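You operate a simulated robot arm through the tools that you are given. There is no shell and no other tool.

The job below is to be done with a simulated robot arm. You get a single attempt, and the scene is never put back.

## Task
Load the purple tee till its weld gives way, then tag it.
Fine: shut the rig guard and press the rig button to zero the load dial before you wind. Wind back off afterwards. A MAX of 10 KN or more gets the good tag on the rig pin, less the hold tag. The rig guard stays shut under load and the needle under 25 KN; pinch, knock and drop nothing.

Only the result counts: the job must be done as asked and must still hold three seconds after the hand-in. Knocking over, shifting, dropping, spilling or breaking anything else fails it.

## Robot
A 7-joint arm with a two-finger parallel gripper, fixed in place. Base frame: the origin is on the floor under the middle of its stand, x ahead of it, y to its left, z up; the work surface is at about z = 0.862. Readings come in m, degrees, newtons and seconds.
It reaches about 1.479 m from its shoulder. Its first joint turns from -166.0 to 166.0 degrees. Payload 4.4 kg.
Tool frame: the origin (TCP) lies between the finger pads and is the grasp point; the fingertips stand 0.023 m ahead of it; z points along the fingers, y is the line along which they close. The gripper opens to 0.094 m. The fingers are 0.038 m wide and 0.01 m thick; the gripper's body (0.054 by 0.096 m) begins 0.039 m behind the TCP.
Orientation is told as [roll, pitch, yaw] about the base's x, y, z axes, in that order, counted from this pose: with the fingers straight down and closing along the base's y, the tool's x points along the base's -x, its y along +y and its z along -z.

## Interface
- The arm moves only by the tool servo_tool. Its argument "motion" is a list of rows, each an object (a shift or turn left out is 0, a gripper value left out holds the last) with "claw": the opening, from 0 (shut) to 1 (fully open); "linear": the shift along the base's x, y, z in m, a list of three; "rotation": the turn, a rotation vector about the base's x, y, z in degrees, a list of three. In form: [{"claw": claw, "linear": [dx, dy, dz], "rotation": [wx, wy, wz]}, ...]. A call has 1 to 20 rows; each row is the pose to reach, as a shift and turn from the pose commanded when the call began. Rows are played at 5 a second. More than 0.05 m and 8.6 degrees between two rows, or a gripper value outside its range, and nothing of the call is played. A pose out of reach is approached as far as the arm can. The call stops where the force on the tool passes 60 N (or 10 N more than at its start, if that is more) or the arm is blocked; 0.2 s more then pass. The fingers move at their own pace (about 0.072 m/s each) and stop on an object; they squeeze with about 33 N. The grip force told is the motor's: it shows also when the fingers shut on nothing. Time passes only in rows, and 0.2 s behind the last, so rows that repeat a pose let the fingers close. The reply holds the time, the measured pose of the TCP, the force on the tool along the base axes, the opening and the grip force, in the units named above and with some noise, with the torque about the TCP (base axes, N m) and any sound that the robot's microphone picked up.
- Cameras (640 x 400 px; columns grow to the right, rows downward): "scene" is fixed at [0.0465, 0.6478, 1.5359]; the picture's right is [-0.45, -0.89, 0.00], its down [-0.39, 0.20, -0.90] and it looks along [0.80, -0.40, -0.44] (base axes); focal length 351 px, centre (320, 200). "wrist" rides on the gripper at [0.086, 0.016, -0.074] in the tool frame; the picture's right is [-0.18, 0.98, 0.00], its down [-0.58, -0.11, -0.81] and it looks along [-0.79, -0.15, 0.59] (tool axes); focal length 243 px, centre (320, 200). There is no depth. A picture from a camera that has moved, and an enlarged one, comes with that camera's place and axes in the base frame and with its lens.
- capture(camera): a new picture of that camera. The clock stands still meanwhile.
- enlarge(camera, box): a new picture of the part [left, top, right, bottom] of that camera's present view, enlarged. The clock stands still meanwhile.
- hand_in(): hands the job in; it is judged then, once.

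Places have to be worked out from the pictures, the camera data and where the tool is seen. Open the gripper and draw the arm clear of the work before you hand the job in, unless the task says otherwise.

The tools are called after ">>>" by a JSON object that holds its "fn" and its "kwargs". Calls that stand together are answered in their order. servo_tool: Moves the arm, as the interface text tells. Its arguments: {"type":"object","properties":{"motion":{"type":"array","items":{"type":"object","properties":{"claw":{"type":"number"},"linear":{"type":"array","items":{"type":"number"}},"rotation":{"type":"array","items":{"type":"number"}}}}}},"required":["motion"]} The other tools are called the same way: capture (camera) takes a picture; enlarge (camera, box) takes an enlarged picture of a part of a camera's view; hand_in () hands the job in.

At the start:

```text
time: 0.0
position: [0.6526, 0.3848, 1.3326]
tcp_rot: [0.1, 0.0, 0.1]
contact_force: [0.3, -0.3, -0.5]
torque: [-0.02, 0.01, 0.0]
finger_gap: 0.0939
finger_force: 0.1
```

scene: 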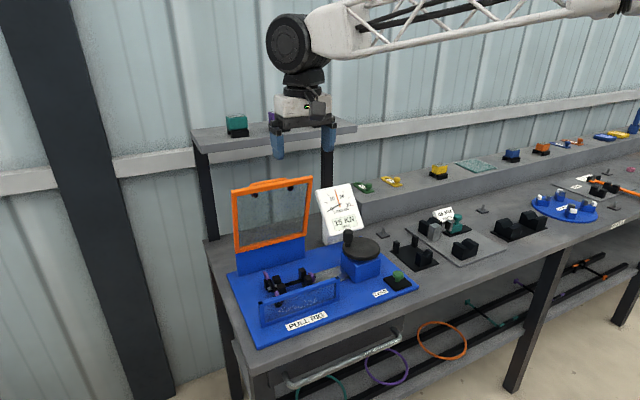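
wrist: 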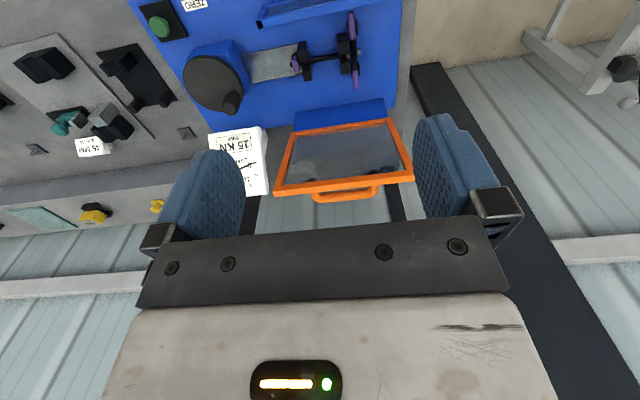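

I start by looking closely at the rig and the surrounding bench to find the tee, guard, crank, button, and tags.

>>> {"fn": "enlarge", "kwargs": {"camera": "scene", "box": [220, 170, 420, 345]}}

>>> {"fn": "enlarge", "kwargs": {"camera": "scene", "box": [340, 120, 640, 290]}}

>>> {"fn": "enlarge", "kwargs": {"camera": "wrist", "box": [0, 0, 420, 240]}}

```text
2.29 times, centred on (320, 258) of scene
camera zoom: at [0.0465, 0.6478, 1.5359], right [-0.45, -0.89, 0.0], down [-0.39, 0.2, -0.9], along [0.8, -0.4, -0.44], focal length 802 px, centre (320, 69)
```

zoom: 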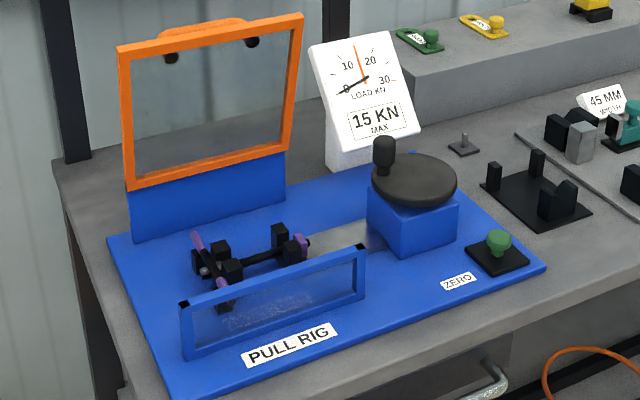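

```text
2.13 times, centred on (490, 205) of scene
camera zoom: at [0.0465, 0.6478, 1.5359], right [-0.45, -0.89, 0.0], down [-0.39, 0.2, -0.9], along [0.8, -0.4, -0.44], focal length 748 px, centre (-43, 189)
```

zoom: 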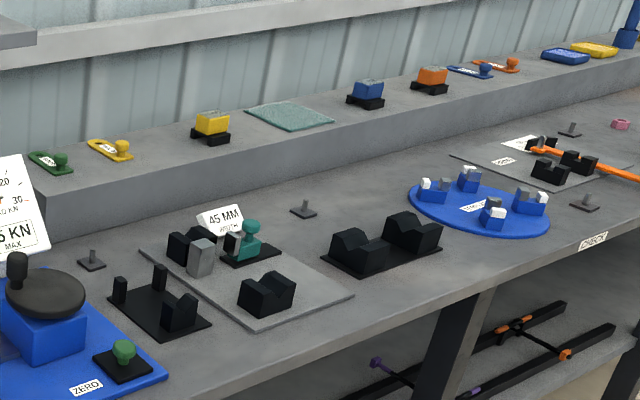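

```text
1.52 times, centred on (210, 120) of wrist
camera zoom: at [0.5653, 0.3988, 1.4083], right [0.18, 0.98, 0.0], down [0.58, -0.11, 0.81], along [0.79, -0.15, -0.59], focal length 370 px, centre (488, 322)
```

zoom: 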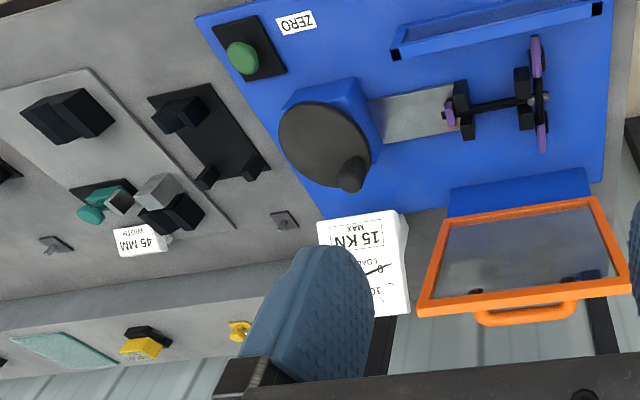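

The purple-ended tee appears to sit in the rig already; I now zoom in on the tags, dial, pins, and lower shelf to read labels.

>>> {"fn": "enlarge", "kwargs": {"camera": "scene", "box": [345, 165, 425, 215]}}

>>> {"fn": "enlarge", "kwargs": {"camera": "scene", "box": [535, 110, 640, 190]}}

>>> {"fn": "enlarge", "kwargs": {"camera": "scene", "box": [250, 250, 350, 335]}}

>>> {"fn": "enlarge", "kwargs": {"camera": "scene", "box": [440, 230, 640, 370]}}

>>> {"fn": "enlarge", "kwargs": {"camera": "scene", "box": [310, 175, 440, 260]}}

```text
8.00 times, centred on (385, 190) of scene
camera zoom: at [0.0465, 0.6478, 1.5359], right [-0.45, -0.89, 0.0], down [-0.39, 0.2, -0.9], along [0.8, -0.4, -0.44], focal length 2805 px, centre (-200, 280)
```

zoom: 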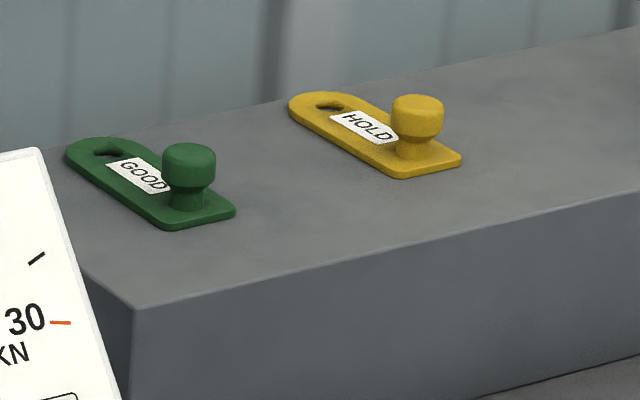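

```text
5.00 times, centred on (588, 150) of scene
camera zoom: at [0.0465, 0.6478, 1.5359], right [-0.45, -0.89, 0.0], down [-0.39, 0.2, -0.9], along [0.8, -0.4, -0.44], focal length 1753 px, centre (-1018, 450)
```

zoom: 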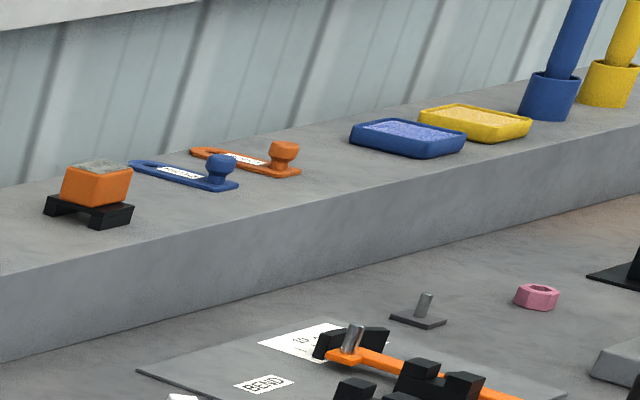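

```text
4.71 times, centred on (300, 292) of scene
camera zoom: at [0.0465, 0.6478, 1.5359], right [-0.45, -0.89, 0.0], down [-0.39, 0.2, -0.9], along [0.8, -0.4, -0.44], focal length 1650 px, centre (414, -235)
```

zoom: 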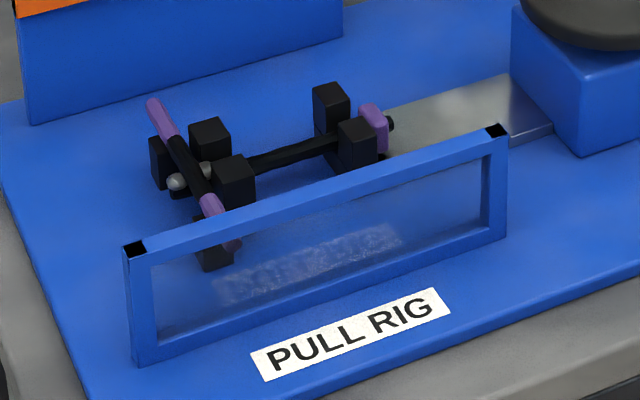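

```text
2.86 times, centred on (540, 300) of scene
camera zoom: at [0.0465, 0.6478, 1.5359], right [-0.45, -0.89, 0.0], down [-0.39, 0.2, -0.9], along [0.8, -0.4, -0.44], focal length 1002 px, centre (-309, -86)
```

zoom: 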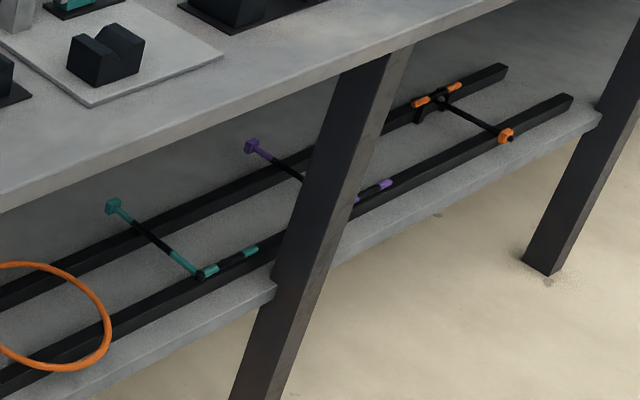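

```text
4.71 times, centred on (375, 218) of scene
camera zoom: at [0.0465, 0.6478, 1.5359], right [-0.45, -0.89, 0.0], down [-0.39, 0.2, -0.9], along [0.8, -0.4, -0.44], focal length 1650 px, centre (61, 118)
```

zoom: 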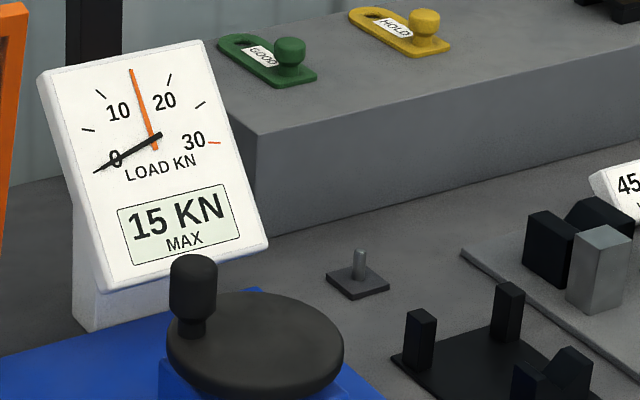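

Tags read GOOD (green) and HOLD (yellow), the old MAX is 15 KN, and a pin stands just right of the rig at about (0.91, -0.03). I'll shift the arm right and slightly back, keeping it high, to get a second view of the rig, pin and tags.

>>> {"fn": "servo_tool", "kwargs": {"motion": [{"linear": [-0.03, -0.04, 0.0]}, {"linear": [-0.06, -0.08, 0.0]}, {"linear": [-0.09, -0.12, 0.0]}, {"linear": [-0.12, -0.16, 0.0]}, {"linear": [-0.14, -0.2, 0.0]}, {"linear": [-0.15, -0.24, 0.0]}, {"linear": [-0.15, -0.26, 0.0]}, {"linear": [-0.15, -0.26, 0.0]}]}}

>>> {"fn": "capture", "kwargs": {"camera": "wrist"}}

>>> {"fn": "capture", "kwargs": {"camera": "scene"}}

```text
time: 1.8
position: [0.5047, 0.1228, 1.3343]
tcp_rot: [0.0, 0.0, 0.0]
contact_force: [1.2, 0.7, 0.3]
torque: [0.01, 0.0, 0.03]
finger_gap: 0.0938
finger_force: 0.2
```

```text
taken
camera wrist: at [0.4174, 0.1379, 1.4087], right [0.18, 0.98, 0.0], down [0.58, -0.11, 0.81], along [0.79, -0.15, -0.59], focal length 243 px, centre (320, 200)
```

wrist: 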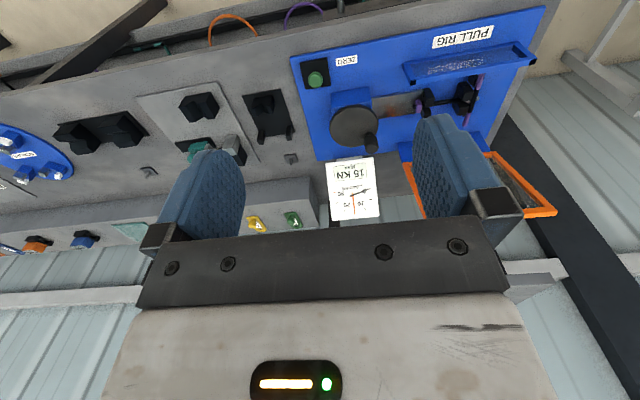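

```text
taken
```

scene: 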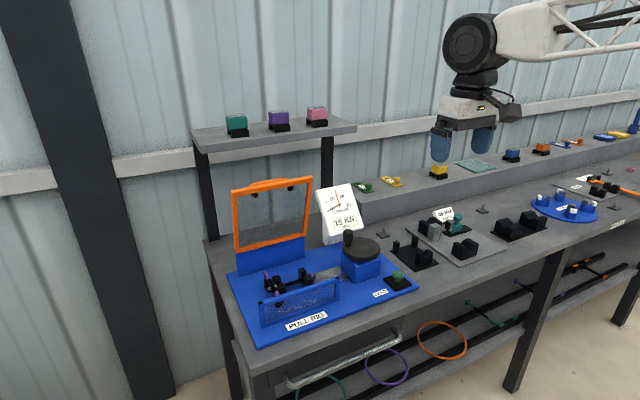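

I enlarge the new wrist view around the dial, pin and tags, and the scene view of the shelf behind the guard.

>>> {"fn": "enlarge", "kwargs": {"camera": "wrist", "box": [230, 130, 430, 255]}}

>>> {"fn": "enlarge", "kwargs": {"camera": "wrist", "box": [280, 10, 560, 185]}}

>>> {"fn": "enlarge", "kwargs": {"camera": "scene", "box": [180, 95, 380, 220]}}

>>> {"fn": "enlarge", "kwargs": {"camera": "scene", "box": [225, 165, 325, 230]}}

```text
3.20 times, centred on (330, 192) of wrist
camera zoom: at [0.4174, 0.1379, 1.4087], right [0.18, 0.98, 0.0], down [0.58, -0.11, 0.81], along [0.79, -0.15, -0.59], focal length 776 px, centre (288, 224)
```

zoom: 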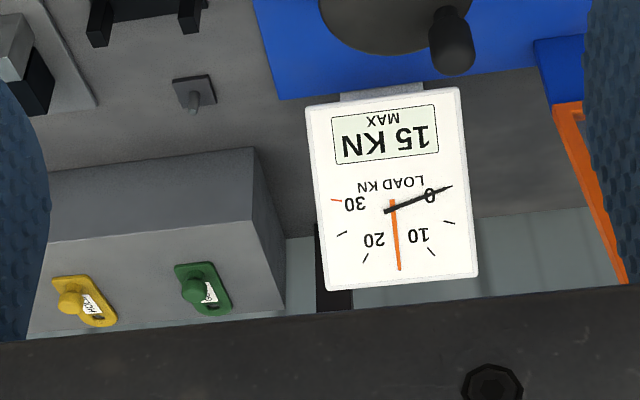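

```text
2.29 times, centred on (420, 98) of wrist
camera zoom: at [0.4174, 0.1379, 1.4087], right [0.18, 0.98, 0.0], down [0.58, -0.11, 0.81], along [0.79, -0.15, -0.59], focal length 555 px, centre (91, 434)
```

zoom: 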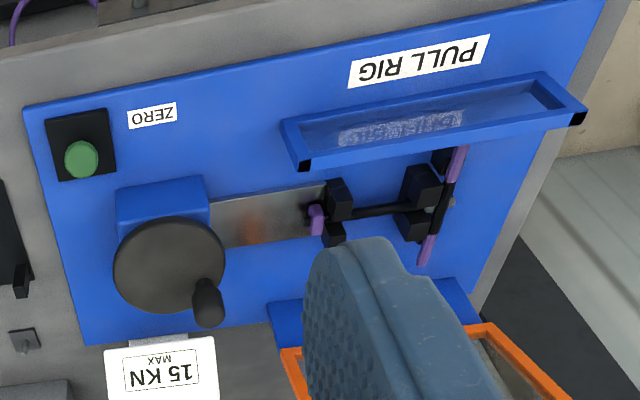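

```text
3.20 times, centred on (280, 158) of scene
camera zoom: at [0.0465, 0.6478, 1.5359], right [-0.45, -0.89, 0.0], down [-0.39, 0.2, -0.9], along [0.8, -0.4, -0.44], focal length 1122 px, centre (448, 336)
```

zoom: 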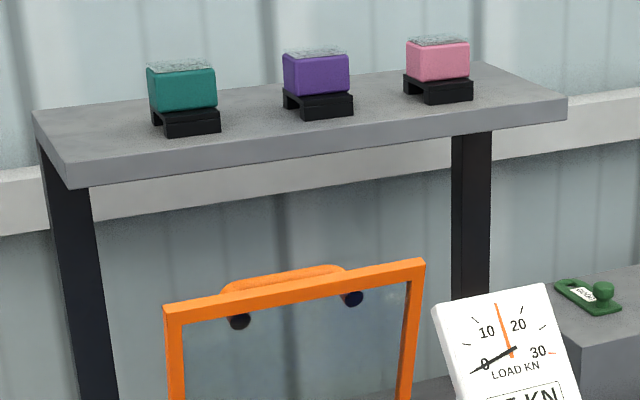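

```text
6.15 times, centred on (275, 198) of scene
camera zoom: at [0.0465, 0.6478, 1.5359], right [-0.45, -0.89, 0.0], down [-0.39, 0.2, -0.9], along [0.8, -0.4, -0.44], focal length 2158 px, centre (597, 215)
```

zoom: 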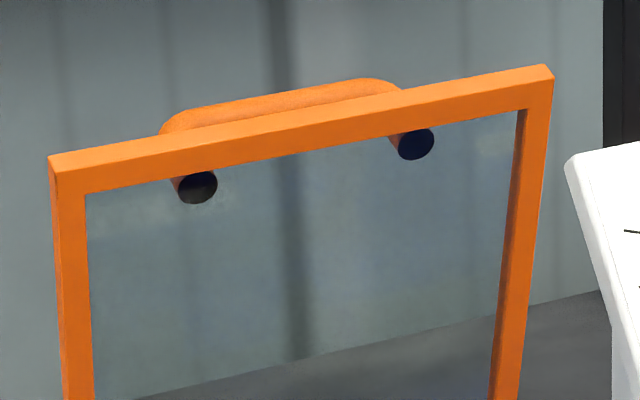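

The guard (free edge about x=0.86, z=1.17; hinge about x=0.915, z=0.945) has a round bar handle on its outer face at roughly (0.92, 0.38, 1.147). I'll move the open gripper above the handle, turned -90° about z so the fingers close along x.

>>> {"fn": "servo_tool", "kwargs": {"motion": [{"claw": 1, "linear": [0.034, 0.0216, 0], "rotation": [0, 0, -7.5]}, {"linear": [0.068, 0.0432, 0], "rotation": [0, 0, -15]}, {"linear": [0.102, 0.0648, 0], "rotation": [0, 0, -22.5]}, {"linear": [0.136, 0.0864, 0], "rotation": [0, 0, -30]}, {"linear": [0.17, 0.108, 0], "rotation": [0, 0, -37.5]}, {"linear": [0.204, 0.1296, 0], "rotation": [0, 0, -45]}, {"linear": [0.238, 0.1512, 0], "rotation": [0, 0, -52.5]}, {"linear": [0.272, 0.1728, 0], "rotation": [0, 0, -60]}, {"linear": [0.306, 0.1944, 0], "rotation": [0, 0, -67.5]}, {"linear": [0.34, 0.216, 0], "rotation": [0, 0, -75]}, {"linear": [0.374, 0.2376, 0], "rotation": [0, 0, -82.5]}, {"linear": [0.41, 0.2592, 0], "rotation": [0, 0, -90]}, {"linear": [0.41, 0.2592, 0], "rotation": [0, 0, -90]}]}}

>>> {"fn": "capture", "kwargs": {"camera": "wrist"}}

>>> {"fn": "capture", "kwargs": {"camera": "scene"}}

```text
time: 4.6
position: [0.9127, 0.3826, 1.3352]
tcp_rot: [0.0, 0.0, -90.0]
contact_force: [0.1, 0.2, 0.1]
torque: [0.0, -0.01, -0.04]
finger_gap: 0.0939
finger_force: 0.1
```

```text
taken
camera wrist: at [0.9283, 0.4675, 1.4093], right [0.98, -0.18, 0.0], down [-0.11, -0.58, 0.81], along [-0.15, -0.79, -0.59], focal length 243 px, centre (320, 200)
```

wrist: 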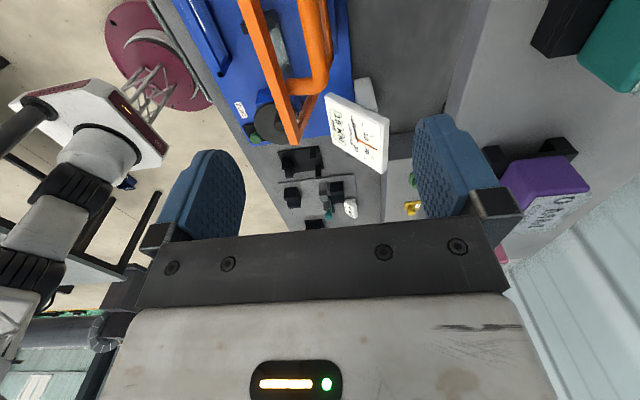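

```text
taken
```

scene: 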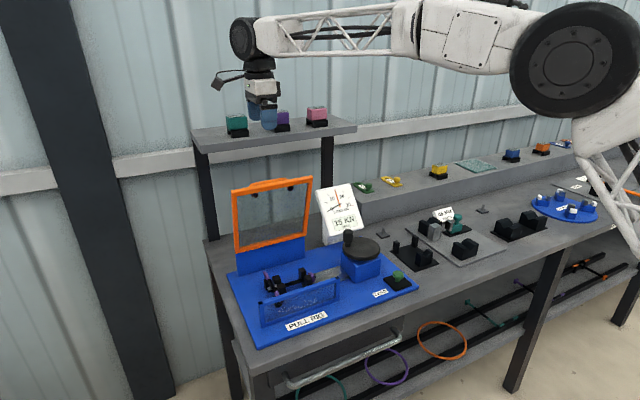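

The handle is visible in the wrist view; the shelf's front edge computes to about x=1.01, leaving only modest clearance. I enlarge to locate the bar more exactly.

>>> {"fn": "enlarge", "kwargs": {"camera": "wrist", "box": [200, 0, 440, 150]}}

>>> {"fn": "enlarge", "kwargs": {"camera": "scene", "box": [190, 60, 350, 200]}}

```text
2.67 times, centred on (320, 75) of wrist
camera zoom: at [0.9283, 0.4675, 1.4093], right [0.98, -0.18, 0.0], down [-0.11, -0.58, 0.81], along [-0.15, -0.79, -0.59], focal length 647 px, centre (320, 533)
```

zoom: 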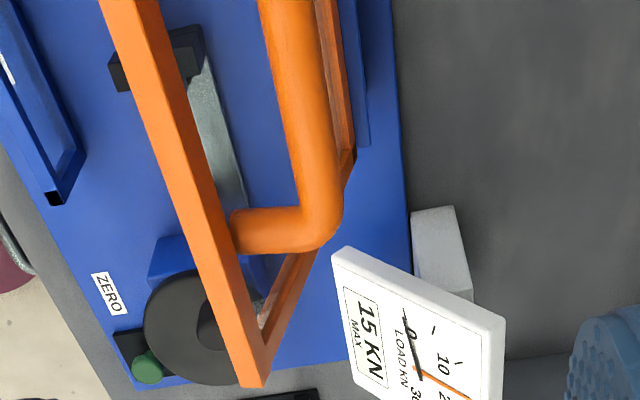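

```text
2.86 times, centred on (270, 130) of scene
camera zoom: at [0.0465, 0.6478, 1.5359], right [-0.45, -0.89, 0.0], down [-0.39, 0.2, -0.9], along [0.8, -0.4, -0.44], focal length 1002 px, centre (463, 400)
```

zoom: 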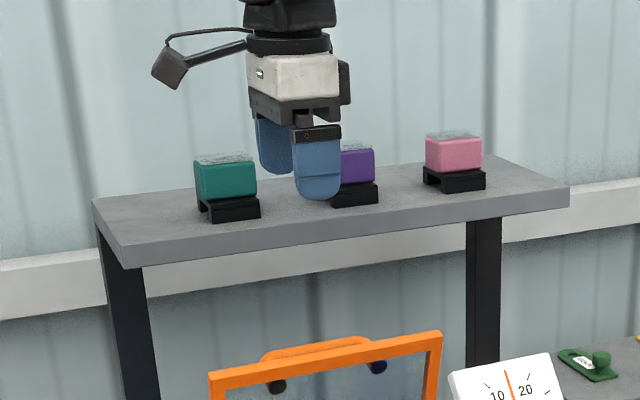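

The bar (about 18 mm thick) lies at roughly x=0.904, z=1.153 with a ~28 mm gap to the frame, which leans about 13° forward. I tilt the fingers parallel to the guard, narrow the opening to ~34 mm, and come to a hover above the bar.

>>> {"fn": "servo_tool", "kwargs": {"motion": [{"claw": 0.36, "linear": [-0.008, -0.001, -0.02], "rotation": [0, -3.5, 0]}, {"linear": [-0.016, -0.003, -0.04], "rotation": [0, -7, 0]}, {"linear": [-0.024, -0.004, -0.06], "rotation": [0, -10, 0]}, {"linear": [-0.031, -0.005, -0.0815], "rotation": [0, -13, 0]}, {"linear": [-0.031, -0.005, -0.0815], "rotation": [0, -13, 0]}, {"linear": [-0.031, -0.005, -0.0815], "rotation": [0, -13, 0]}]}}

>>> {"fn": "capture", "kwargs": {"camera": "wrist"}}

>>> {"fn": "enlarge", "kwargs": {"camera": "scene", "box": [190, 60, 350, 200]}}

```text
time: 6.0
position: [0.8825, 0.3755, 1.2535]
tcp_rot: [12.9, 0.0, -90.0]
contact_force: [0.1, -0.2, -0.3]
torque: [0.01, 0.0, 0.0]
finger_gap: 0.0338
finger_force: 0.2
```

```text
taken
camera wrist: at [0.8806, 0.4621, 1.3285], right [0.96, -0.18, 0.22], down [-0.29, -0.58, 0.76], along [-0.01, -0.79, -0.61], focal length 243 px, centre (320, 200)
```

wrist: 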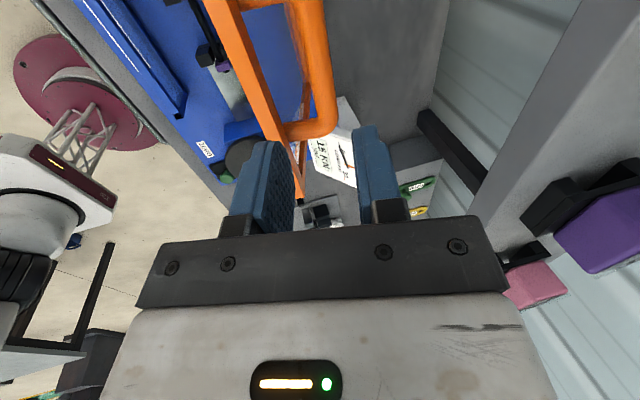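

```text
2.86 times, centred on (270, 130) of scene
camera zoom: at [0.0465, 0.6478, 1.5359], right [-0.45, -0.89, 0.0], down [-0.39, 0.2, -0.9], along [0.8, -0.4, -0.44], focal length 1002 px, centre (463, 400)
```

zoom: 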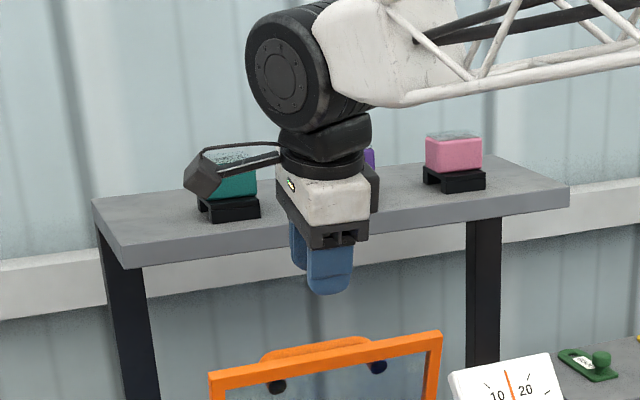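

The approach axis projects to column 320 at the bar's depth; I enlarge to verify that the finger slots straddle the bar before descending.

>>> {"fn": "enlarge", "kwargs": {"camera": "wrist", "box": [220, 0, 420, 200]}}

```text
2.00 times, centred on (320, 100) of wrist
camera zoom: at [0.8806, 0.4621, 1.3285], right [0.96, -0.18, 0.22], down [-0.29, -0.58, 0.76], along [-0.01, -0.79, -0.61], focal length 485 px, centre (320, 400)
```

zoom: 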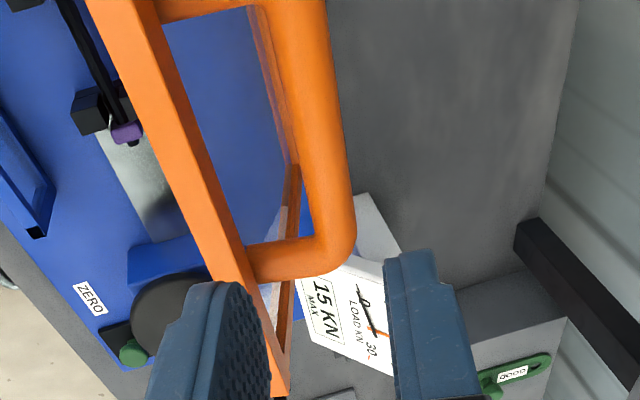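

The bar sits about 2 mm right of the axis with its middle near y=0.377, so the slot fits. I descend along the finger direction onto the bar.

>>> {"fn": "servo_tool", "kwargs": {"motion": [{"linear": [0.007, 0.001, -0.025]}, {"linear": [0.013, 0.001, -0.05]}, {"linear": [0.0185, 0.001, -0.075]}, {"linear": [0.0235, 0.001, -0.097]}, {"linear": [0.0235, 0.001, -0.097]}]}}

>>> {"fn": "capture", "kwargs": {"camera": "wrist"}}

>>> {"fn": "enlarge", "kwargs": {"camera": "scene", "box": [200, 130, 350, 260]}}

```text
time: 7.2
position: [0.9046, 0.3769, 1.1554]
tcp_rot: [13.0, 0.0, -90.0]
contact_force: [0.8, -0.4, 0.6]
torque: [0.0, 0.02, -0.02]
finger_gap: 0.0338
finger_force: 0.0
```

```text
taken
camera wrist: at [0.9028, 0.4625, 1.2321], right [0.96, -0.18, 0.22], down [-0.29, -0.58, 0.76], along [-0.01, -0.79, -0.61], focal length 243 px, centre (320, 200)
```

wrist: 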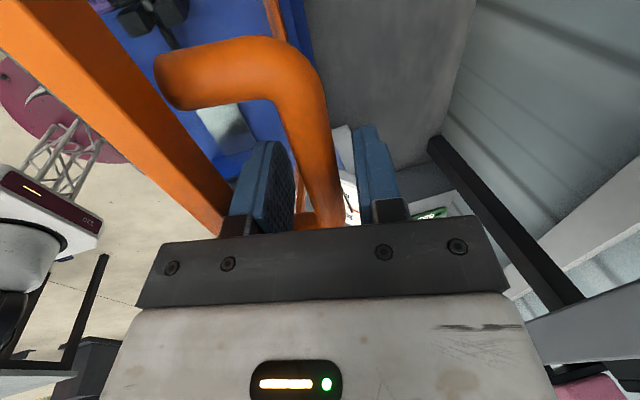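

```text
3.08 times, centred on (275, 195) of scene
camera zoom: at [0.0465, 0.6478, 1.5359], right [-0.45, -0.89, 0.0], down [-0.39, 0.2, -0.9], along [0.8, -0.4, -0.44], focal length 1079 px, centre (458, 215)
```

zoom: 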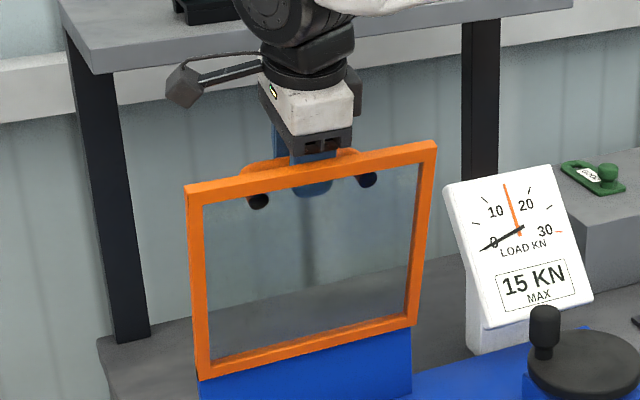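

The bar is cleanly between the fingers. I close the grip on it.

>>> {"fn": "servo_tool", "kwargs": {"motion": [{"claw": 0.05, "linear": [0, 0, 0]}, {"linear": [0, 0, 0]}, {"linear": [0, 0, 0]}]}}

```text
time: 8.0
position: [0.9049, 0.3767, 1.1561]
tcp_rot: [13.0, 0.0, -90.0]
contact_force: [-0.8, 0.4, -2.4]
torque: [0.62, -0.05, -1.66]
finger_gap: 0.018
finger_force: 44.9
```

The grip holds the 18 mm bar with little side force. I start swinging the guard down along the hinge arc in small steps.

>>> {"fn": "servo_tool", "kwargs": {"motion": [{"linear": [-0.0128, 0, -0.001]}, {"linear": [-0.0255, 0, -0.0028]}, {"linear": [-0.038, 0, -0.0053]}, {"linear": [-0.0505, 0, -0.0087]}]}}

>>> {"fn": "enlarge", "kwargs": {"camera": "scene", "box": [200, 130, 350, 260]}}

```text
time: 9.0
position: [0.8534, 0.3764, 1.1437]
tcp_rot: [13.0, 0.0, -90.0]
contact_force: [2.8, 12.8, -6.7]
torque: [0.96, -0.17, -1.52]
finger_gap: 0.0178
finger_force: 44.8
```

```text
3.08 times, centred on (275, 195) of scene
camera zoom: at [0.0465, 0.6478, 1.5359], right [-0.45, -0.89, 0.0], down [-0.39, 0.2, -0.9], along [0.8, -0.4, -0.44], focal length 1079 px, centre (458, 215)
```

zoom: 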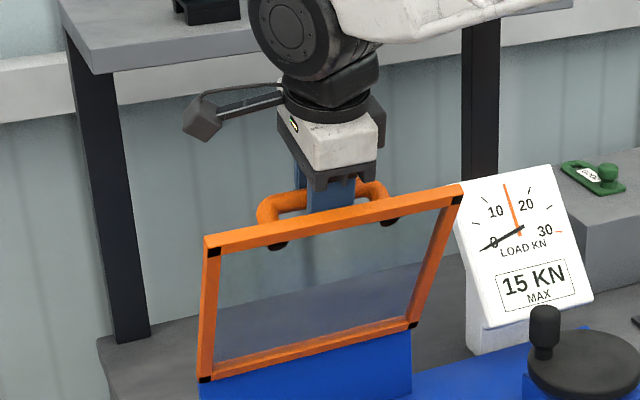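

The guard follows smoothly with low forces. I continue the arc to roughly the halfway point.

>>> {"fn": "servo_tool", "kwargs": {"motion": [{"linear": [-0.0122, 0, -0.004]}, {"linear": [-0.0241, 0, -0.0088]}, {"linear": [-0.0357, 0, -0.0143]}, {"linear": [-0.0469, 0, -0.0205]}, {"linear": [-0.0578, 0, -0.0274]}, {"linear": [-0.0681, 0, -0.035]}, {"linear": [-0.0781, 0, -0.0431]}]}}

>>> {"fn": "enlarge", "kwargs": {"camera": "scene", "box": [200, 150, 380, 330]}}

```text
time: 10.6
position: [0.7762, 0.3802, 1.1011]
tcp_rot: [12.9, 0.0, -90.1]
contact_force: [14.3, -32.5, -13.3]
torque: [0.1, -0.06, -1.75]
finger_gap: 0.0182
finger_force: 45.1
```

```text
2.22 times, centred on (290, 240) of scene
camera zoom: at [0.0465, 0.6478, 1.5359], right [-0.45, -0.89, 0.0], down [-0.39, 0.2, -0.9], along [0.8, -0.4, -0.44], focal length 779 px, centre (387, 111)
```

zoom: 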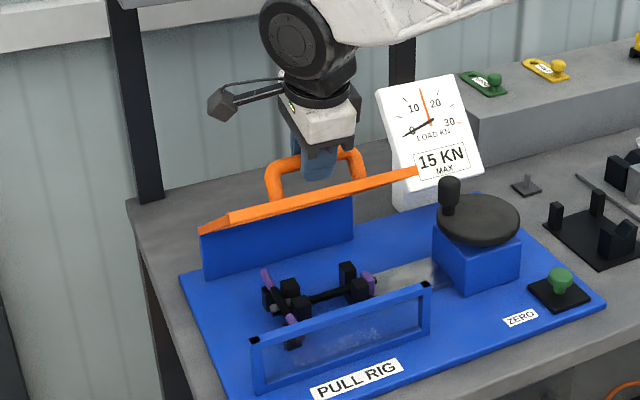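

The lateral force grew to about 32 N along y, likely because the rig is yawed by a degree or two. I shift the tool slightly in +y to see whether it relieves the load.

>>> {"fn": "servo_tool", "kwargs": {"motion": [{"linear": [0, 0.001, 0]}, {"linear": [0, 0.002, 0]}]}}

```text
time: 11.2
position: [0.7769, 0.3803, 1.1014]
tcp_rot: [13.0, 0.0, -90.0]
contact_force: [14.4, -33.4, -16.3]
torque: [0.13, -0.05, -1.53]
finger_gap: 0.0178
finger_force: 45.5
```

No relief, so the tool has more likely drifted +y (measured 0.3803 vs 0.3767 at grasp). I shift back in -y and recheck.

>>> {"fn": "servo_tool", "kwargs": {"motion": [{"linear": [0, -0.002, 0]}, {"linear": [0, -0.004, 0]}]}}

```text
time: 11.8
position: [0.7758, 0.3796, 1.1038]
tcp_rot: [13.0, 0.1, -89.8]
contact_force: [12.4, 35.6, -15.0]
torque: [0.72, -0.06, -1.55]
finger_gap: 0.0181
finger_force: 44.9
```

The sign flipped, so it is just grip friction; the mid-point relieves it, and the radial pull suggests my arc is ~2 mm too large. I correct both and continue the arc.

>>> {"fn": "servo_tool", "kwargs": {"motion": [{"linear": [0.0014, 0.002, -0.0016]}, {"linear": [-0.0079, 0.002, -0.0102]}, {"linear": [-0.0167, 0.002, -0.0194]}, {"linear": [-0.0249, 0.002, -0.0292]}, {"linear": [-0.0325, 0.002, -0.0394]}, {"linear": [-0.0384, 0.002, -0.0507]}, {"linear": [-0.0446, 0.002, -0.0617]}]}}

>>> {"fn": "enlarge", "kwargs": {"camera": "scene", "box": [200, 150, 380, 330]}}

```text
time: 13.4
position: [0.7329, 0.3777, 1.0407]
tcp_rot: [13.1, 0.0, -89.9]
contact_force: [30.2, 32.4, -13.9]
torque: [0.43, -0.14, -0.91]
finger_gap: 0.0176
finger_force: 44.9
```

```text
2.22 times, centred on (290, 240) of scene
camera zoom: at [0.0465, 0.6478, 1.5359], right [-0.45, -0.89, 0.0], down [-0.39, 0.2, -0.9], along [0.8, -0.4, -0.44], focal length 779 px, centre (387, 111)
```

zoom: 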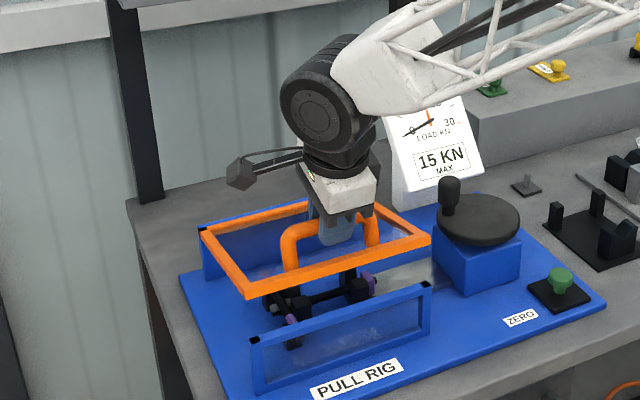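

The guard is nearly down; the readings show ~33 N radial pull so I move the tool inward about 3 mm and +1.5 mm in y to relieve.

>>> {"fn": "servo_tool", "kwargs": {"motion": [{"linear": [0.0014, 0.0008, -0.0007]}, {"linear": [0.0027, 0.0015, -0.0014]}]}}

```text
time: 14.1
position: [0.734, 0.377, 1.0405]
tcp_rot: [12.8, -0.2, -90.0]
contact_force: [-19.7, -13.0, 7.7]
torque: [-0.24, 0.22, -1.12]
finger_gap: 0.0174
finger_force: 44.8
stopped in row 2: the force on the tool passed its limit at 63 N (the readings are from after the stop); the commanded pose is now the measured one
```

The stiff grip overshoots with small corrections. I loosen the fingers slightly (to ~24 mm) so the bar is loosely captured, and see whether the guard stays by itself.

>>> {"fn": "servo_tool", "kwargs": {"motion": [{"claw": 0.25, "linear": [0, 0, 0]}, {"linear": [0, 0, 0]}, {"linear": [0, 0, 0]}]}}

>>> {"fn": "enlarge", "kwargs": {"camera": "scene", "box": [220, 200, 340, 330]}}

>>> {"fn": "capture", "kwargs": {"camera": "wrist"}}

```text
time: 14.9
position: [0.7341, 0.3786, 1.0405]
tcp_rot: [12.8, -0.1, -90.1]
contact_force: [-0.5, 0.3, 0.6]
torque: [0.02, -0.03, 0.01]
finger_gap: 0.0235
finger_force: 0.1
```

```text
3.08 times, centred on (280, 265) of scene
camera zoom: at [0.0465, 0.6478, 1.5359], right [-0.45, -0.89, 0.0], down [-0.39, 0.2, -0.9], along [0.8, -0.4, -0.44], focal length 1079 px, centre (443, 0)
```

zoom: 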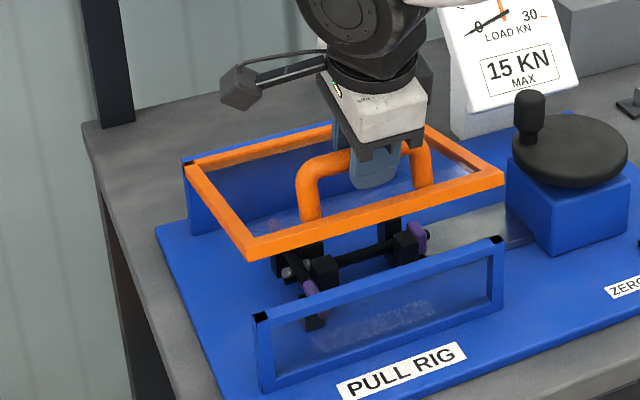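

```text
taken
camera wrist: at [0.7322, 0.4642, 1.1167], right [0.96, -0.18, 0.22], down [-0.29, -0.58, 0.76], along [-0.01, -0.79, -0.61], focal length 243 px, centre (320, 200)
```

wrist: 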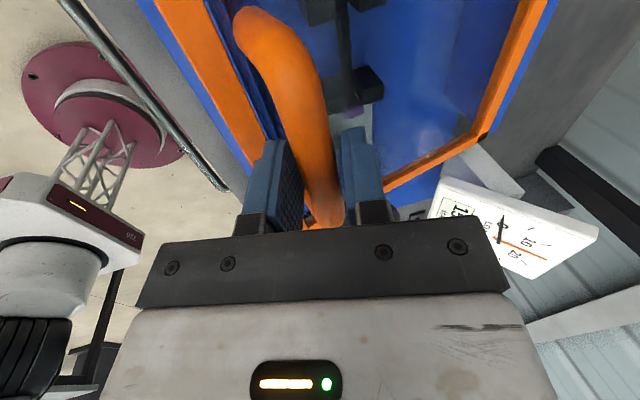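

The guard stays put by itself with zero contact force. Re-fitting a circle to the relaxed points gives the hinge at (0.914, 0.9575), radius 0.198, so about 13° remain; I re-grip and follow this better arc slowly.

>>> {"fn": "servo_tool", "kwargs": {"motion": [{"claw": 0.05, "linear": [0, 0, 0]}, {"linear": [0, 0, 0]}, {"linear": [-0.002, 0, -0.005]}, {"linear": [-0.0039, 0, -0.0105]}]}}

```text
time: 15.9
position: [0.7305, 0.3782, 1.0295]
tcp_rot: [12.8, -0.1, -90.0]
contact_force: [-22.6, -9.0, 9.7]
torque: [0.92, 0.06, -0.97]
finger_gap: 0.0179
finger_force: 45.2
```

A small outward force shows I'm slightly inside the arc; I continue with a ~0.8 mm outward correction.

>>> {"fn": "servo_tool", "kwargs": {"motion": [{"linear": [-0.003, 0, -0.0052]}, {"linear": [-0.0048, 0, -0.0106]}]}}

```text
time: 16.5
position: [0.7252, 0.3782, 1.0194]
tcp_rot: [12.8, -0.3, -90.0]
contact_force: [-6.7, -12.4, 3.1]
torque: [0.63, -0.06, -1.09]
finger_gap: 0.0174
finger_force: 44.6
```

Forces are small now; I continue down along the arc.

>>> {"fn": "servo_tool", "kwargs": {"motion": [{"linear": [-0.0018, 0, -0.0054]}, {"linear": [-0.0033, 0, -0.0108]}, {"linear": [-0.0047, 0, -0.0163]}]}}

>>> {"fn": "enlarge", "kwargs": {"camera": "scene", "box": [220, 200, 340, 330]}}

```text
time: 17.3
position: [0.7208, 0.3786, 1.004]
tcp_rot: [12.9, -0.1, -90.0]
contact_force: [2.3, -4.3, 1.9]
torque: [0.13, -0.25, -0.75]
finger_gap: 0.0174
finger_force: 45.7
```

```text
3.08 times, centred on (280, 265) of scene
camera zoom: at [0.0465, 0.6478, 1.5359], right [-0.45, -0.89, 0.0], down [-0.39, 0.2, -0.9], along [0.8, -0.4, -0.44], focal length 1079 px, centre (443, 0)
```

zoom: 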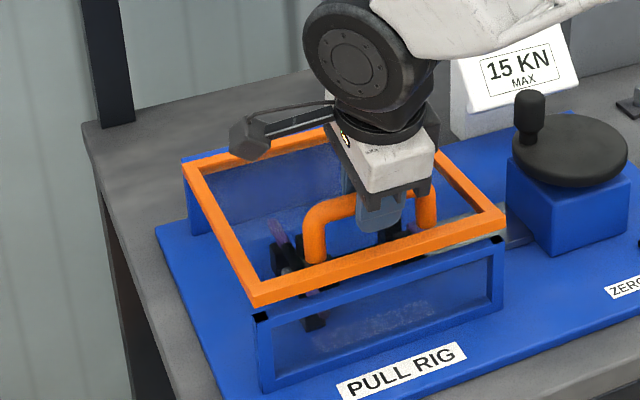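

About 8 mm gap remains at the front rail. I continue in 2–3 mm steps until contact shows.

>>> {"fn": "servo_tool", "kwargs": {"motion": [{"linear": [-0.0005, 0, -0.0025]}, {"linear": [-0.001, 0, -0.005]}, {"linear": [-0.0014, 0, -0.0075]}]}}

>>> {"fn": "enlarge", "kwargs": {"camera": "scene", "box": [220, 200, 340, 330]}}

```text
time: 18.1
position: [0.7194, 0.3784, 0.994]
tcp_rot: [12.8, -0.1, -90.0]
contact_force: [4.7, 0.9, 0.7]
torque: [0.92, -0.24, -0.64]
finger_gap: 0.0176
finger_force: 44.9
```

```text
3.08 times, centred on (280, 265) of scene
camera zoom: at [0.0465, 0.6478, 1.5359], right [-0.45, -0.89, 0.0], down [-0.39, 0.2, -0.9], along [0.8, -0.4, -0.44], focal length 1079 px, centre (443, 0)
```

zoom: 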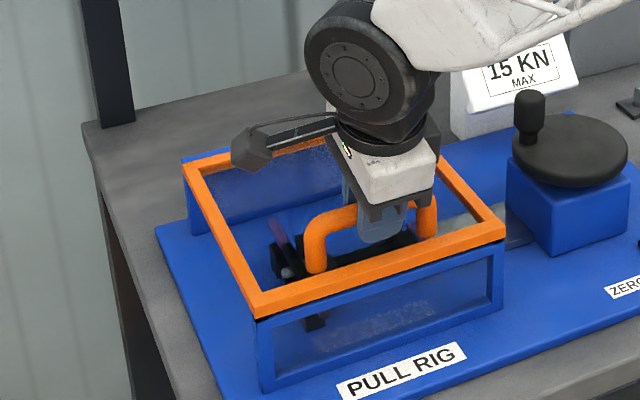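

It looks almost seated on the rail; I press a few mm further until contact force appears.

>>> {"fn": "servo_tool", "kwargs": {"motion": [{"linear": [-0.0003, 0, -0.002]}, {"linear": [-0.0006, 0, -0.004]}, {"linear": [-0.0009, 0, -0.006]}]}}

>>> {"fn": "enlarge", "kwargs": {"camera": "scene", "box": [220, 200, 340, 330]}}

```text
time: 18.9
position: [0.72, 0.3783, 0.991]
tcp_rot: [13.1, 0.0, -90.0]
contact_force: [9.2, 5.1, 23.9]
torque: [-0.47, -0.16, -0.89]
finger_gap: 0.0174
finger_force: 45.3
```

```text
3.08 times, centred on (280, 265) of scene
camera zoom: at [0.0465, 0.6478, 1.5359], right [-0.45, -0.89, 0.0], down [-0.39, 0.2, -0.9], along [0.8, -0.4, -0.44], focal length 1079 px, centre (443, 0)
```

zoom: 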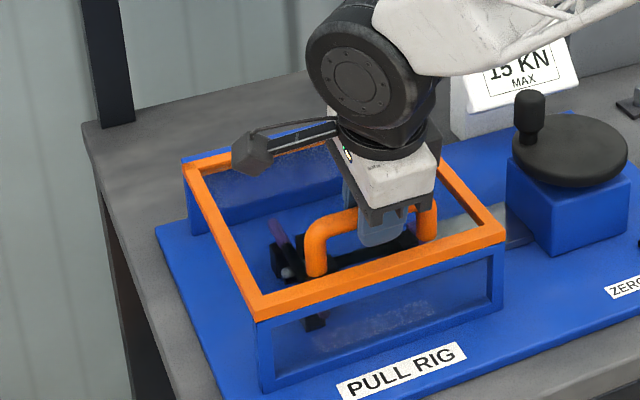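

The upward reaction of 24 N confirms the guard rests on the rail. I relax the push, open the fingers, and withdraw upward along the finger direction.

>>> {"fn": "servo_tool", "kwargs": {"motion": [{"linear": [0.0003, 0, 0.0025]}, {"claw": 0.36, "linear": [0.0003, 0, 0.0025]}, {"linear": [0.0003, 0, 0.0025]}, {"linear": [-0.004, 0, 0.022]}, {"linear": [-0.009, 0, 0.047]}, {"linear": [-0.015, 0, 0.075]}, {"linear": [-0.02, 0, 0.105]}, {"linear": [-0.02, 0, 0.145]}, {"linear": [-0.02, 0, 0.185]}]}}

>>> {"fn": "capture", "kwargs": {"camera": "wrist"}}

>>> {"fn": "enlarge", "kwargs": {"camera": "scene", "box": [220, 170, 400, 330]}}

```text
time: 20.9
position: [0.6968, 0.379, 1.1721]
tcp_rot: [12.8, -0.2, -90.0]
contact_force: [-0.3, 0.1, -0.5]
torque: [0.04, 0.0, 0.01]
finger_gap: 0.0337
finger_force: 0.0
```

```text
taken
camera wrist: at [0.6948, 0.4649, 1.2483], right [0.96, -0.18, 0.22], down [-0.28, -0.58, 0.76], along [-0.01, -0.79, -0.61], focal length 243 px, centre (320, 200)
```

wrist: 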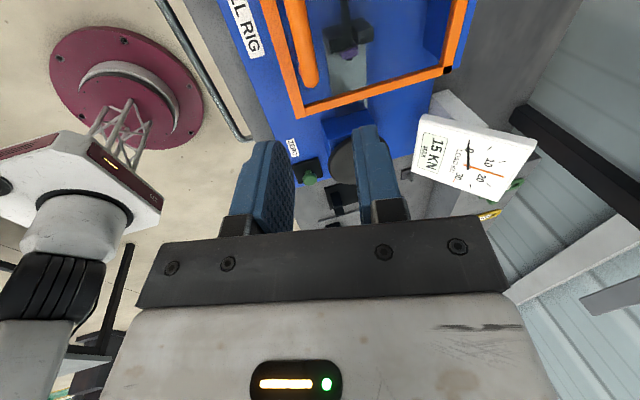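

```text
2.50 times, centred on (310, 250) of scene
camera zoom: at [0.0465, 0.6478, 1.5359], right [-0.45, -0.89, 0.0], down [-0.39, 0.2, -0.9], along [0.8, -0.4, -0.44], focal length 877 px, centre (345, 75)
```

zoom: 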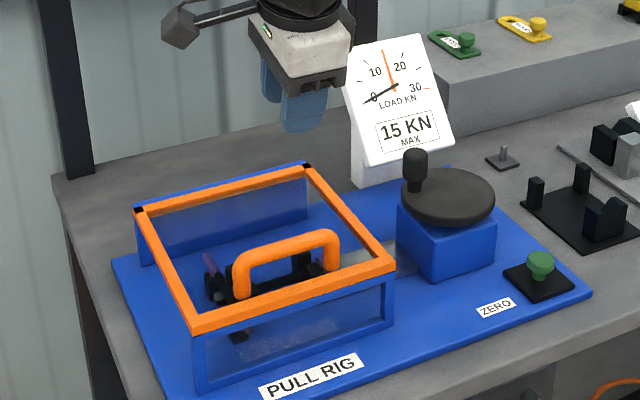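

The guard is shut and clear. Next is the ZERO button at roughly (0.672, 0.086, ~0.905); I straighten the tool and travel there at height, in two moves.

>>> {"fn": "servo_tool", "kwargs": {"motion": [{"claw": 0.36, "linear": [-0.005, -0.04, 0.01], "rotation": [0, 6.5, 0]}, {"claw": 0, "linear": [-0.01, -0.08, 0.02], "rotation": [0, 12.9, 0]}, {"linear": [-0.01, -0.08, 0.02], "rotation": [0, 12.9, 0]}]}}

>>> {"fn": "servo_tool", "kwargs": {"motion": [{"linear": [-0.001, -0.02, -0.005], "rotation": [0, 0, 8.2]}, {"linear": [-0.003, -0.04, -0.01], "rotation": [0, 0, 16.4]}, {"linear": [-0.005, -0.06, -0.015], "rotation": [0, 0, 24.6]}, {"linear": [-0.007, -0.08, -0.02], "rotation": [0, 0, 32.8]}, {"linear": [-0.009, -0.1, -0.03], "rotation": [0, 0, 41]}, {"linear": [-0.011, -0.12, -0.04], "rotation": [0, 0, 49.2]}, {"linear": [-0.013, -0.14, -0.05], "rotation": [0, 0, 57.4]}, {"linear": [-0.015, -0.16, -0.06], "rotation": [0, 0, 65.6]}, {"linear": [-0.016, -0.18, -0.07], "rotation": [0, 0, 73.8]}, {"linear": [-0.017, -0.2, -0.08], "rotation": [0, 0, 82]}, {"linear": [-0.017, -0.213, -0.09], "rotation": [0, 0, 90]}, {"linear": [-0.017, -0.213, -0.09], "rotation": [0, 0, 90]}]}}

>>> {"fn": "capture", "kwargs": {"camera": "wrist"}}

>>> {"fn": "capture", "kwargs": {"camera": "scene"}}

```text
time: 21.7
position: [0.6889, 0.2967, 1.1941]
tcp_rot: [-0.2, -0.1, -90.0]
contact_force: [0.0, 1.0, -0.3]
torque: [0.02, 0.0, 0.01]
finger_gap: 0.0
finger_force: 33.1
```

```text
time: 24.3
position: [0.6689, 0.0851, 1.1038]
tcp_rot: [-0.1, 0.0, 0.1]
contact_force: [-0.3, 0.3, -0.9]
torque: [0.01, -0.05, 0.01]
finger_gap: 0.0
finger_force: 32.9
```

```text
taken
camera wrist: at [0.5827, 0.1009, 1.1793], right [0.18, 0.98, 0.0], down [0.58, -0.11, 0.81], along [0.79, -0.15, -0.59], focal length 243 px, centre (320, 200)
```

wrist: 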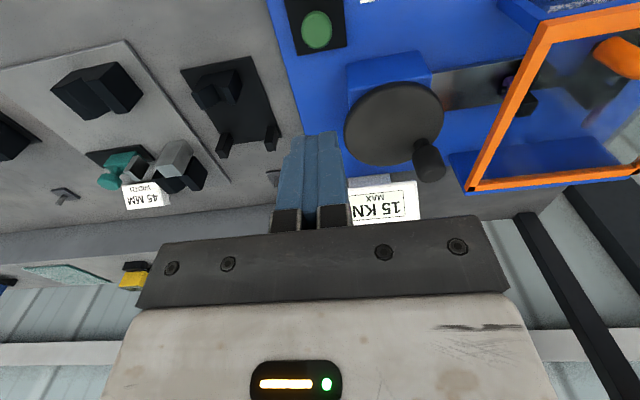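

```text
taken
```

scene: 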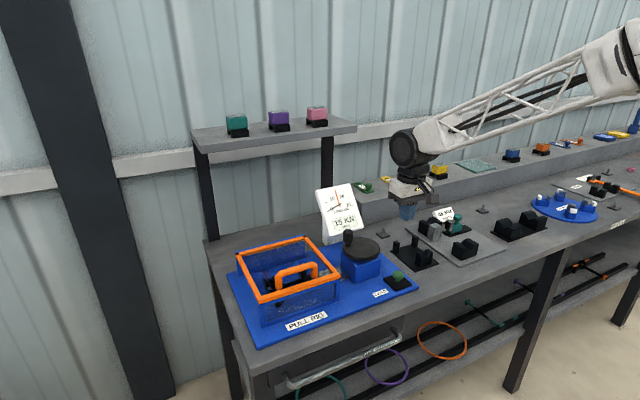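

The button cap projects to about (0.673, 0.081); I line up and descend to just above it.

>>> {"fn": "servo_tool", "kwargs": {"motion": [{"linear": [0.004, -0.004, -0.03]}, {"linear": [0.004, -0.004, -0.065]}, {"linear": [0.004, -0.004, -0.1]}, {"linear": [0.004, -0.004, -0.135]}, {"linear": [0.004, -0.004, -0.16]}, {"linear": [0.004, -0.004, -0.16]}]}}

>>> {"fn": "enlarge", "kwargs": {"camera": "scene", "box": [330, 180, 450, 310]}}

>>> {"fn": "capture", "kwargs": {"camera": "wrist"}}

```text
time: 25.7
position: [0.6759, 0.0805, 0.9433]
tcp_rot: [-0.2, -0.3, 0.0]
contact_force: [0.5, 0.7, 0.2]
torque: [-0.01, 0.01, 0.02]
finger_gap: 0.0
finger_force: 33.0
```

```text
3.08 times, centred on (390, 245) of scene
camera zoom: at [0.0465, 0.6478, 1.5359], right [-0.45, -0.89, 0.0], down [-0.39, 0.2, -0.9], along [0.8, -0.4, -0.44], focal length 1079 px, centre (105, 62)
```

zoom: 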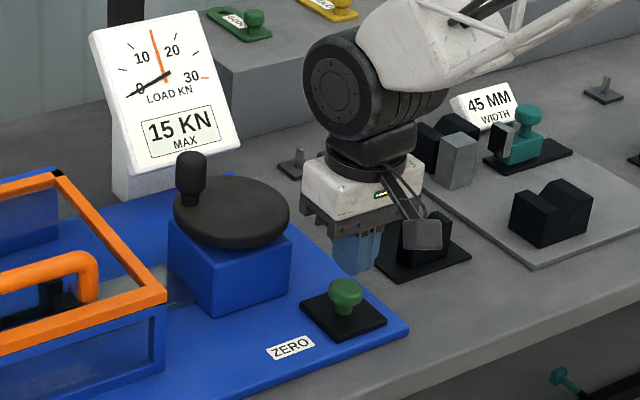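

```text
taken
camera wrist: at [0.5884, 0.0958, 1.019], right [0.18, 0.98, 0.0], down [0.58, -0.11, 0.81], along [0.79, -0.15, -0.59], focal length 243 px, centre (320, 200)
```

wrist: 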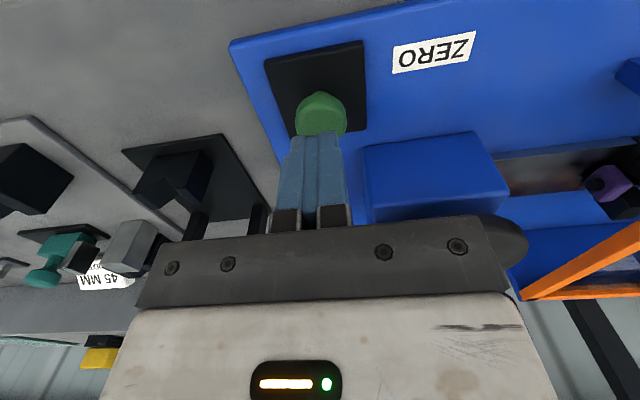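

The tip sits about 17 mm above the cap and slightly far in x; I correct by -4 mm and press in small steps, listening for the button.

>>> {"fn": "servo_tool", "kwargs": {"motion": [{"linear": [-0.004, 0, -0.006]}, {"linear": [-0.004, 0, -0.012]}, {"linear": [-0.004, 0, -0.015]}, {"linear": [-0.004, 0, -0.018]}]}}

```text
time: 26.7
position: [0.6719, 0.0812, 0.9256]
tcp_rot: [-0.2, -0.2, 0.0]
contact_force: [0.0, 0.3, -0.5]
torque: [0.0, 0.0, 0.01]
finger_gap: 0.0
finger_force: 33.4
```

No contact yet at TCP z=0.9256. I continue down in 2 mm steps.

>>> {"fn": "servo_tool", "kwargs": {"motion": [{"linear": [0, 0, -0.002]}, {"linear": [0, 0, -0.004]}, {"linear": [0, 0, -0.006]}]}}

```text
time: 27.5
position: [0.6711, 0.0808, 0.9213]
tcp_rot: [-0.1, 0.0, -0.1]
contact_force: [0.1, -0.2, 0.7]
torque: [-0.01, 0.0, 0.0]
finger_gap: 0.0001
finger_force: 33.4
```

>>> {"fn": "enlarge", "kwargs": {"camera": "scene", "box": [350, 220, 430, 300]}}

>>> {"fn": "enlarge", "kwargs": {"camera": "wrist", "box": [240, 40, 400, 200]}}

```text
5.00 times, centred on (390, 260) of scene
camera zoom: at [0.0465, 0.6478, 1.5359], right [-0.45, -0.89, 0.0], down [-0.39, 0.2, -0.9], along [0.8, -0.4, -0.44], focal length 1753 px, centre (-30, -100)
```

zoom: 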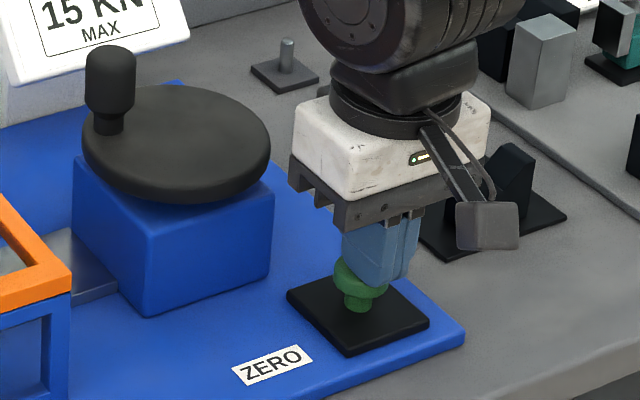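

```text
2.50 times, centred on (320, 120) of wrist
camera zoom: at [0.5832, 0.0959, 0.9953], right [0.18, 0.98, 0.0], down [0.58, -0.11, 0.81], along [0.79, -0.15, -0.59], focal length 606 px, centre (320, 400)
```

zoom: 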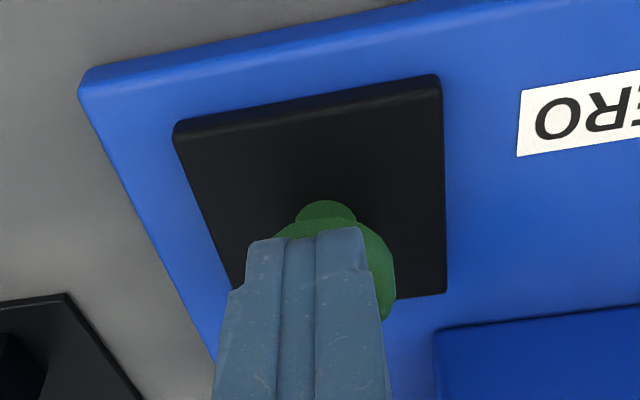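

Close analysis shows the tip is centred over the cap and the cap is just lower than I assumed (top about z≈0.895). I keep descending in small steps.

>>> {"fn": "servo_tool", "kwargs": {"motion": [{"linear": [0, 0, -0.002]}, {"linear": [0, 0, -0.004]}, {"linear": [0, 0, -0.006]}]}}

```text
time: 28.3
position: [0.6716, 0.081, 0.9145]
tcp_rot: [-0.1, -0.3, 0.0]
contact_force: [-0.6, -1.6, 2.3]
torque: [-0.02, -0.02, -0.05]
finger_gap: 0.0
finger_force: 32.8
```

Contact starts (2.3 N at TCP z≈0.9145). I press further in 1.5 mm steps.

>>> {"fn": "servo_tool", "kwargs": {"motion": [{"linear": [0, 0, -0.0015]}, {"linear": [0, 0, -0.003]}, {"linear": [0, 0, -0.0045]}]}}

>>> {"fn": "enlarge", "kwargs": {"camera": "scene", "box": [310, 180, 430, 300]}}

```text
time: 29.1
position: [0.6715, 0.0806, 0.9086]
tcp_rot: [-0.1, -0.3, 0.1]
contact_force: [1.5, -1.2, 3.3]
torque: [-0.02, -0.11, -0.01]
finger_gap: 0.0
finger_force: 32.5
```

```text
3.33 times, centred on (370, 240) of scene
camera zoom: at [0.0465, 0.6478, 1.5359], right [-0.45, -0.89, 0.0], down [-0.39, 0.2, -0.9], along [0.8, -0.4, -0.44], focal length 1169 px, centre (153, 67)
```

zoom: 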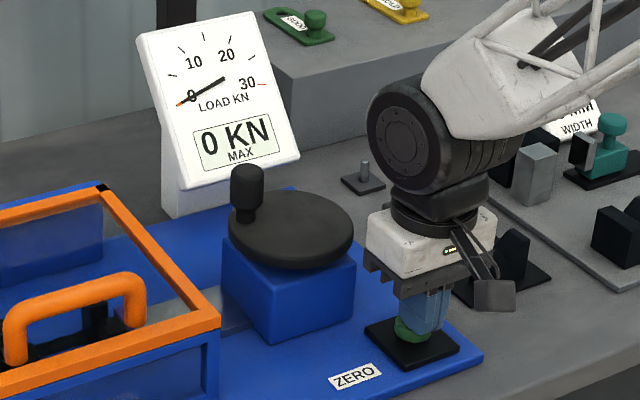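

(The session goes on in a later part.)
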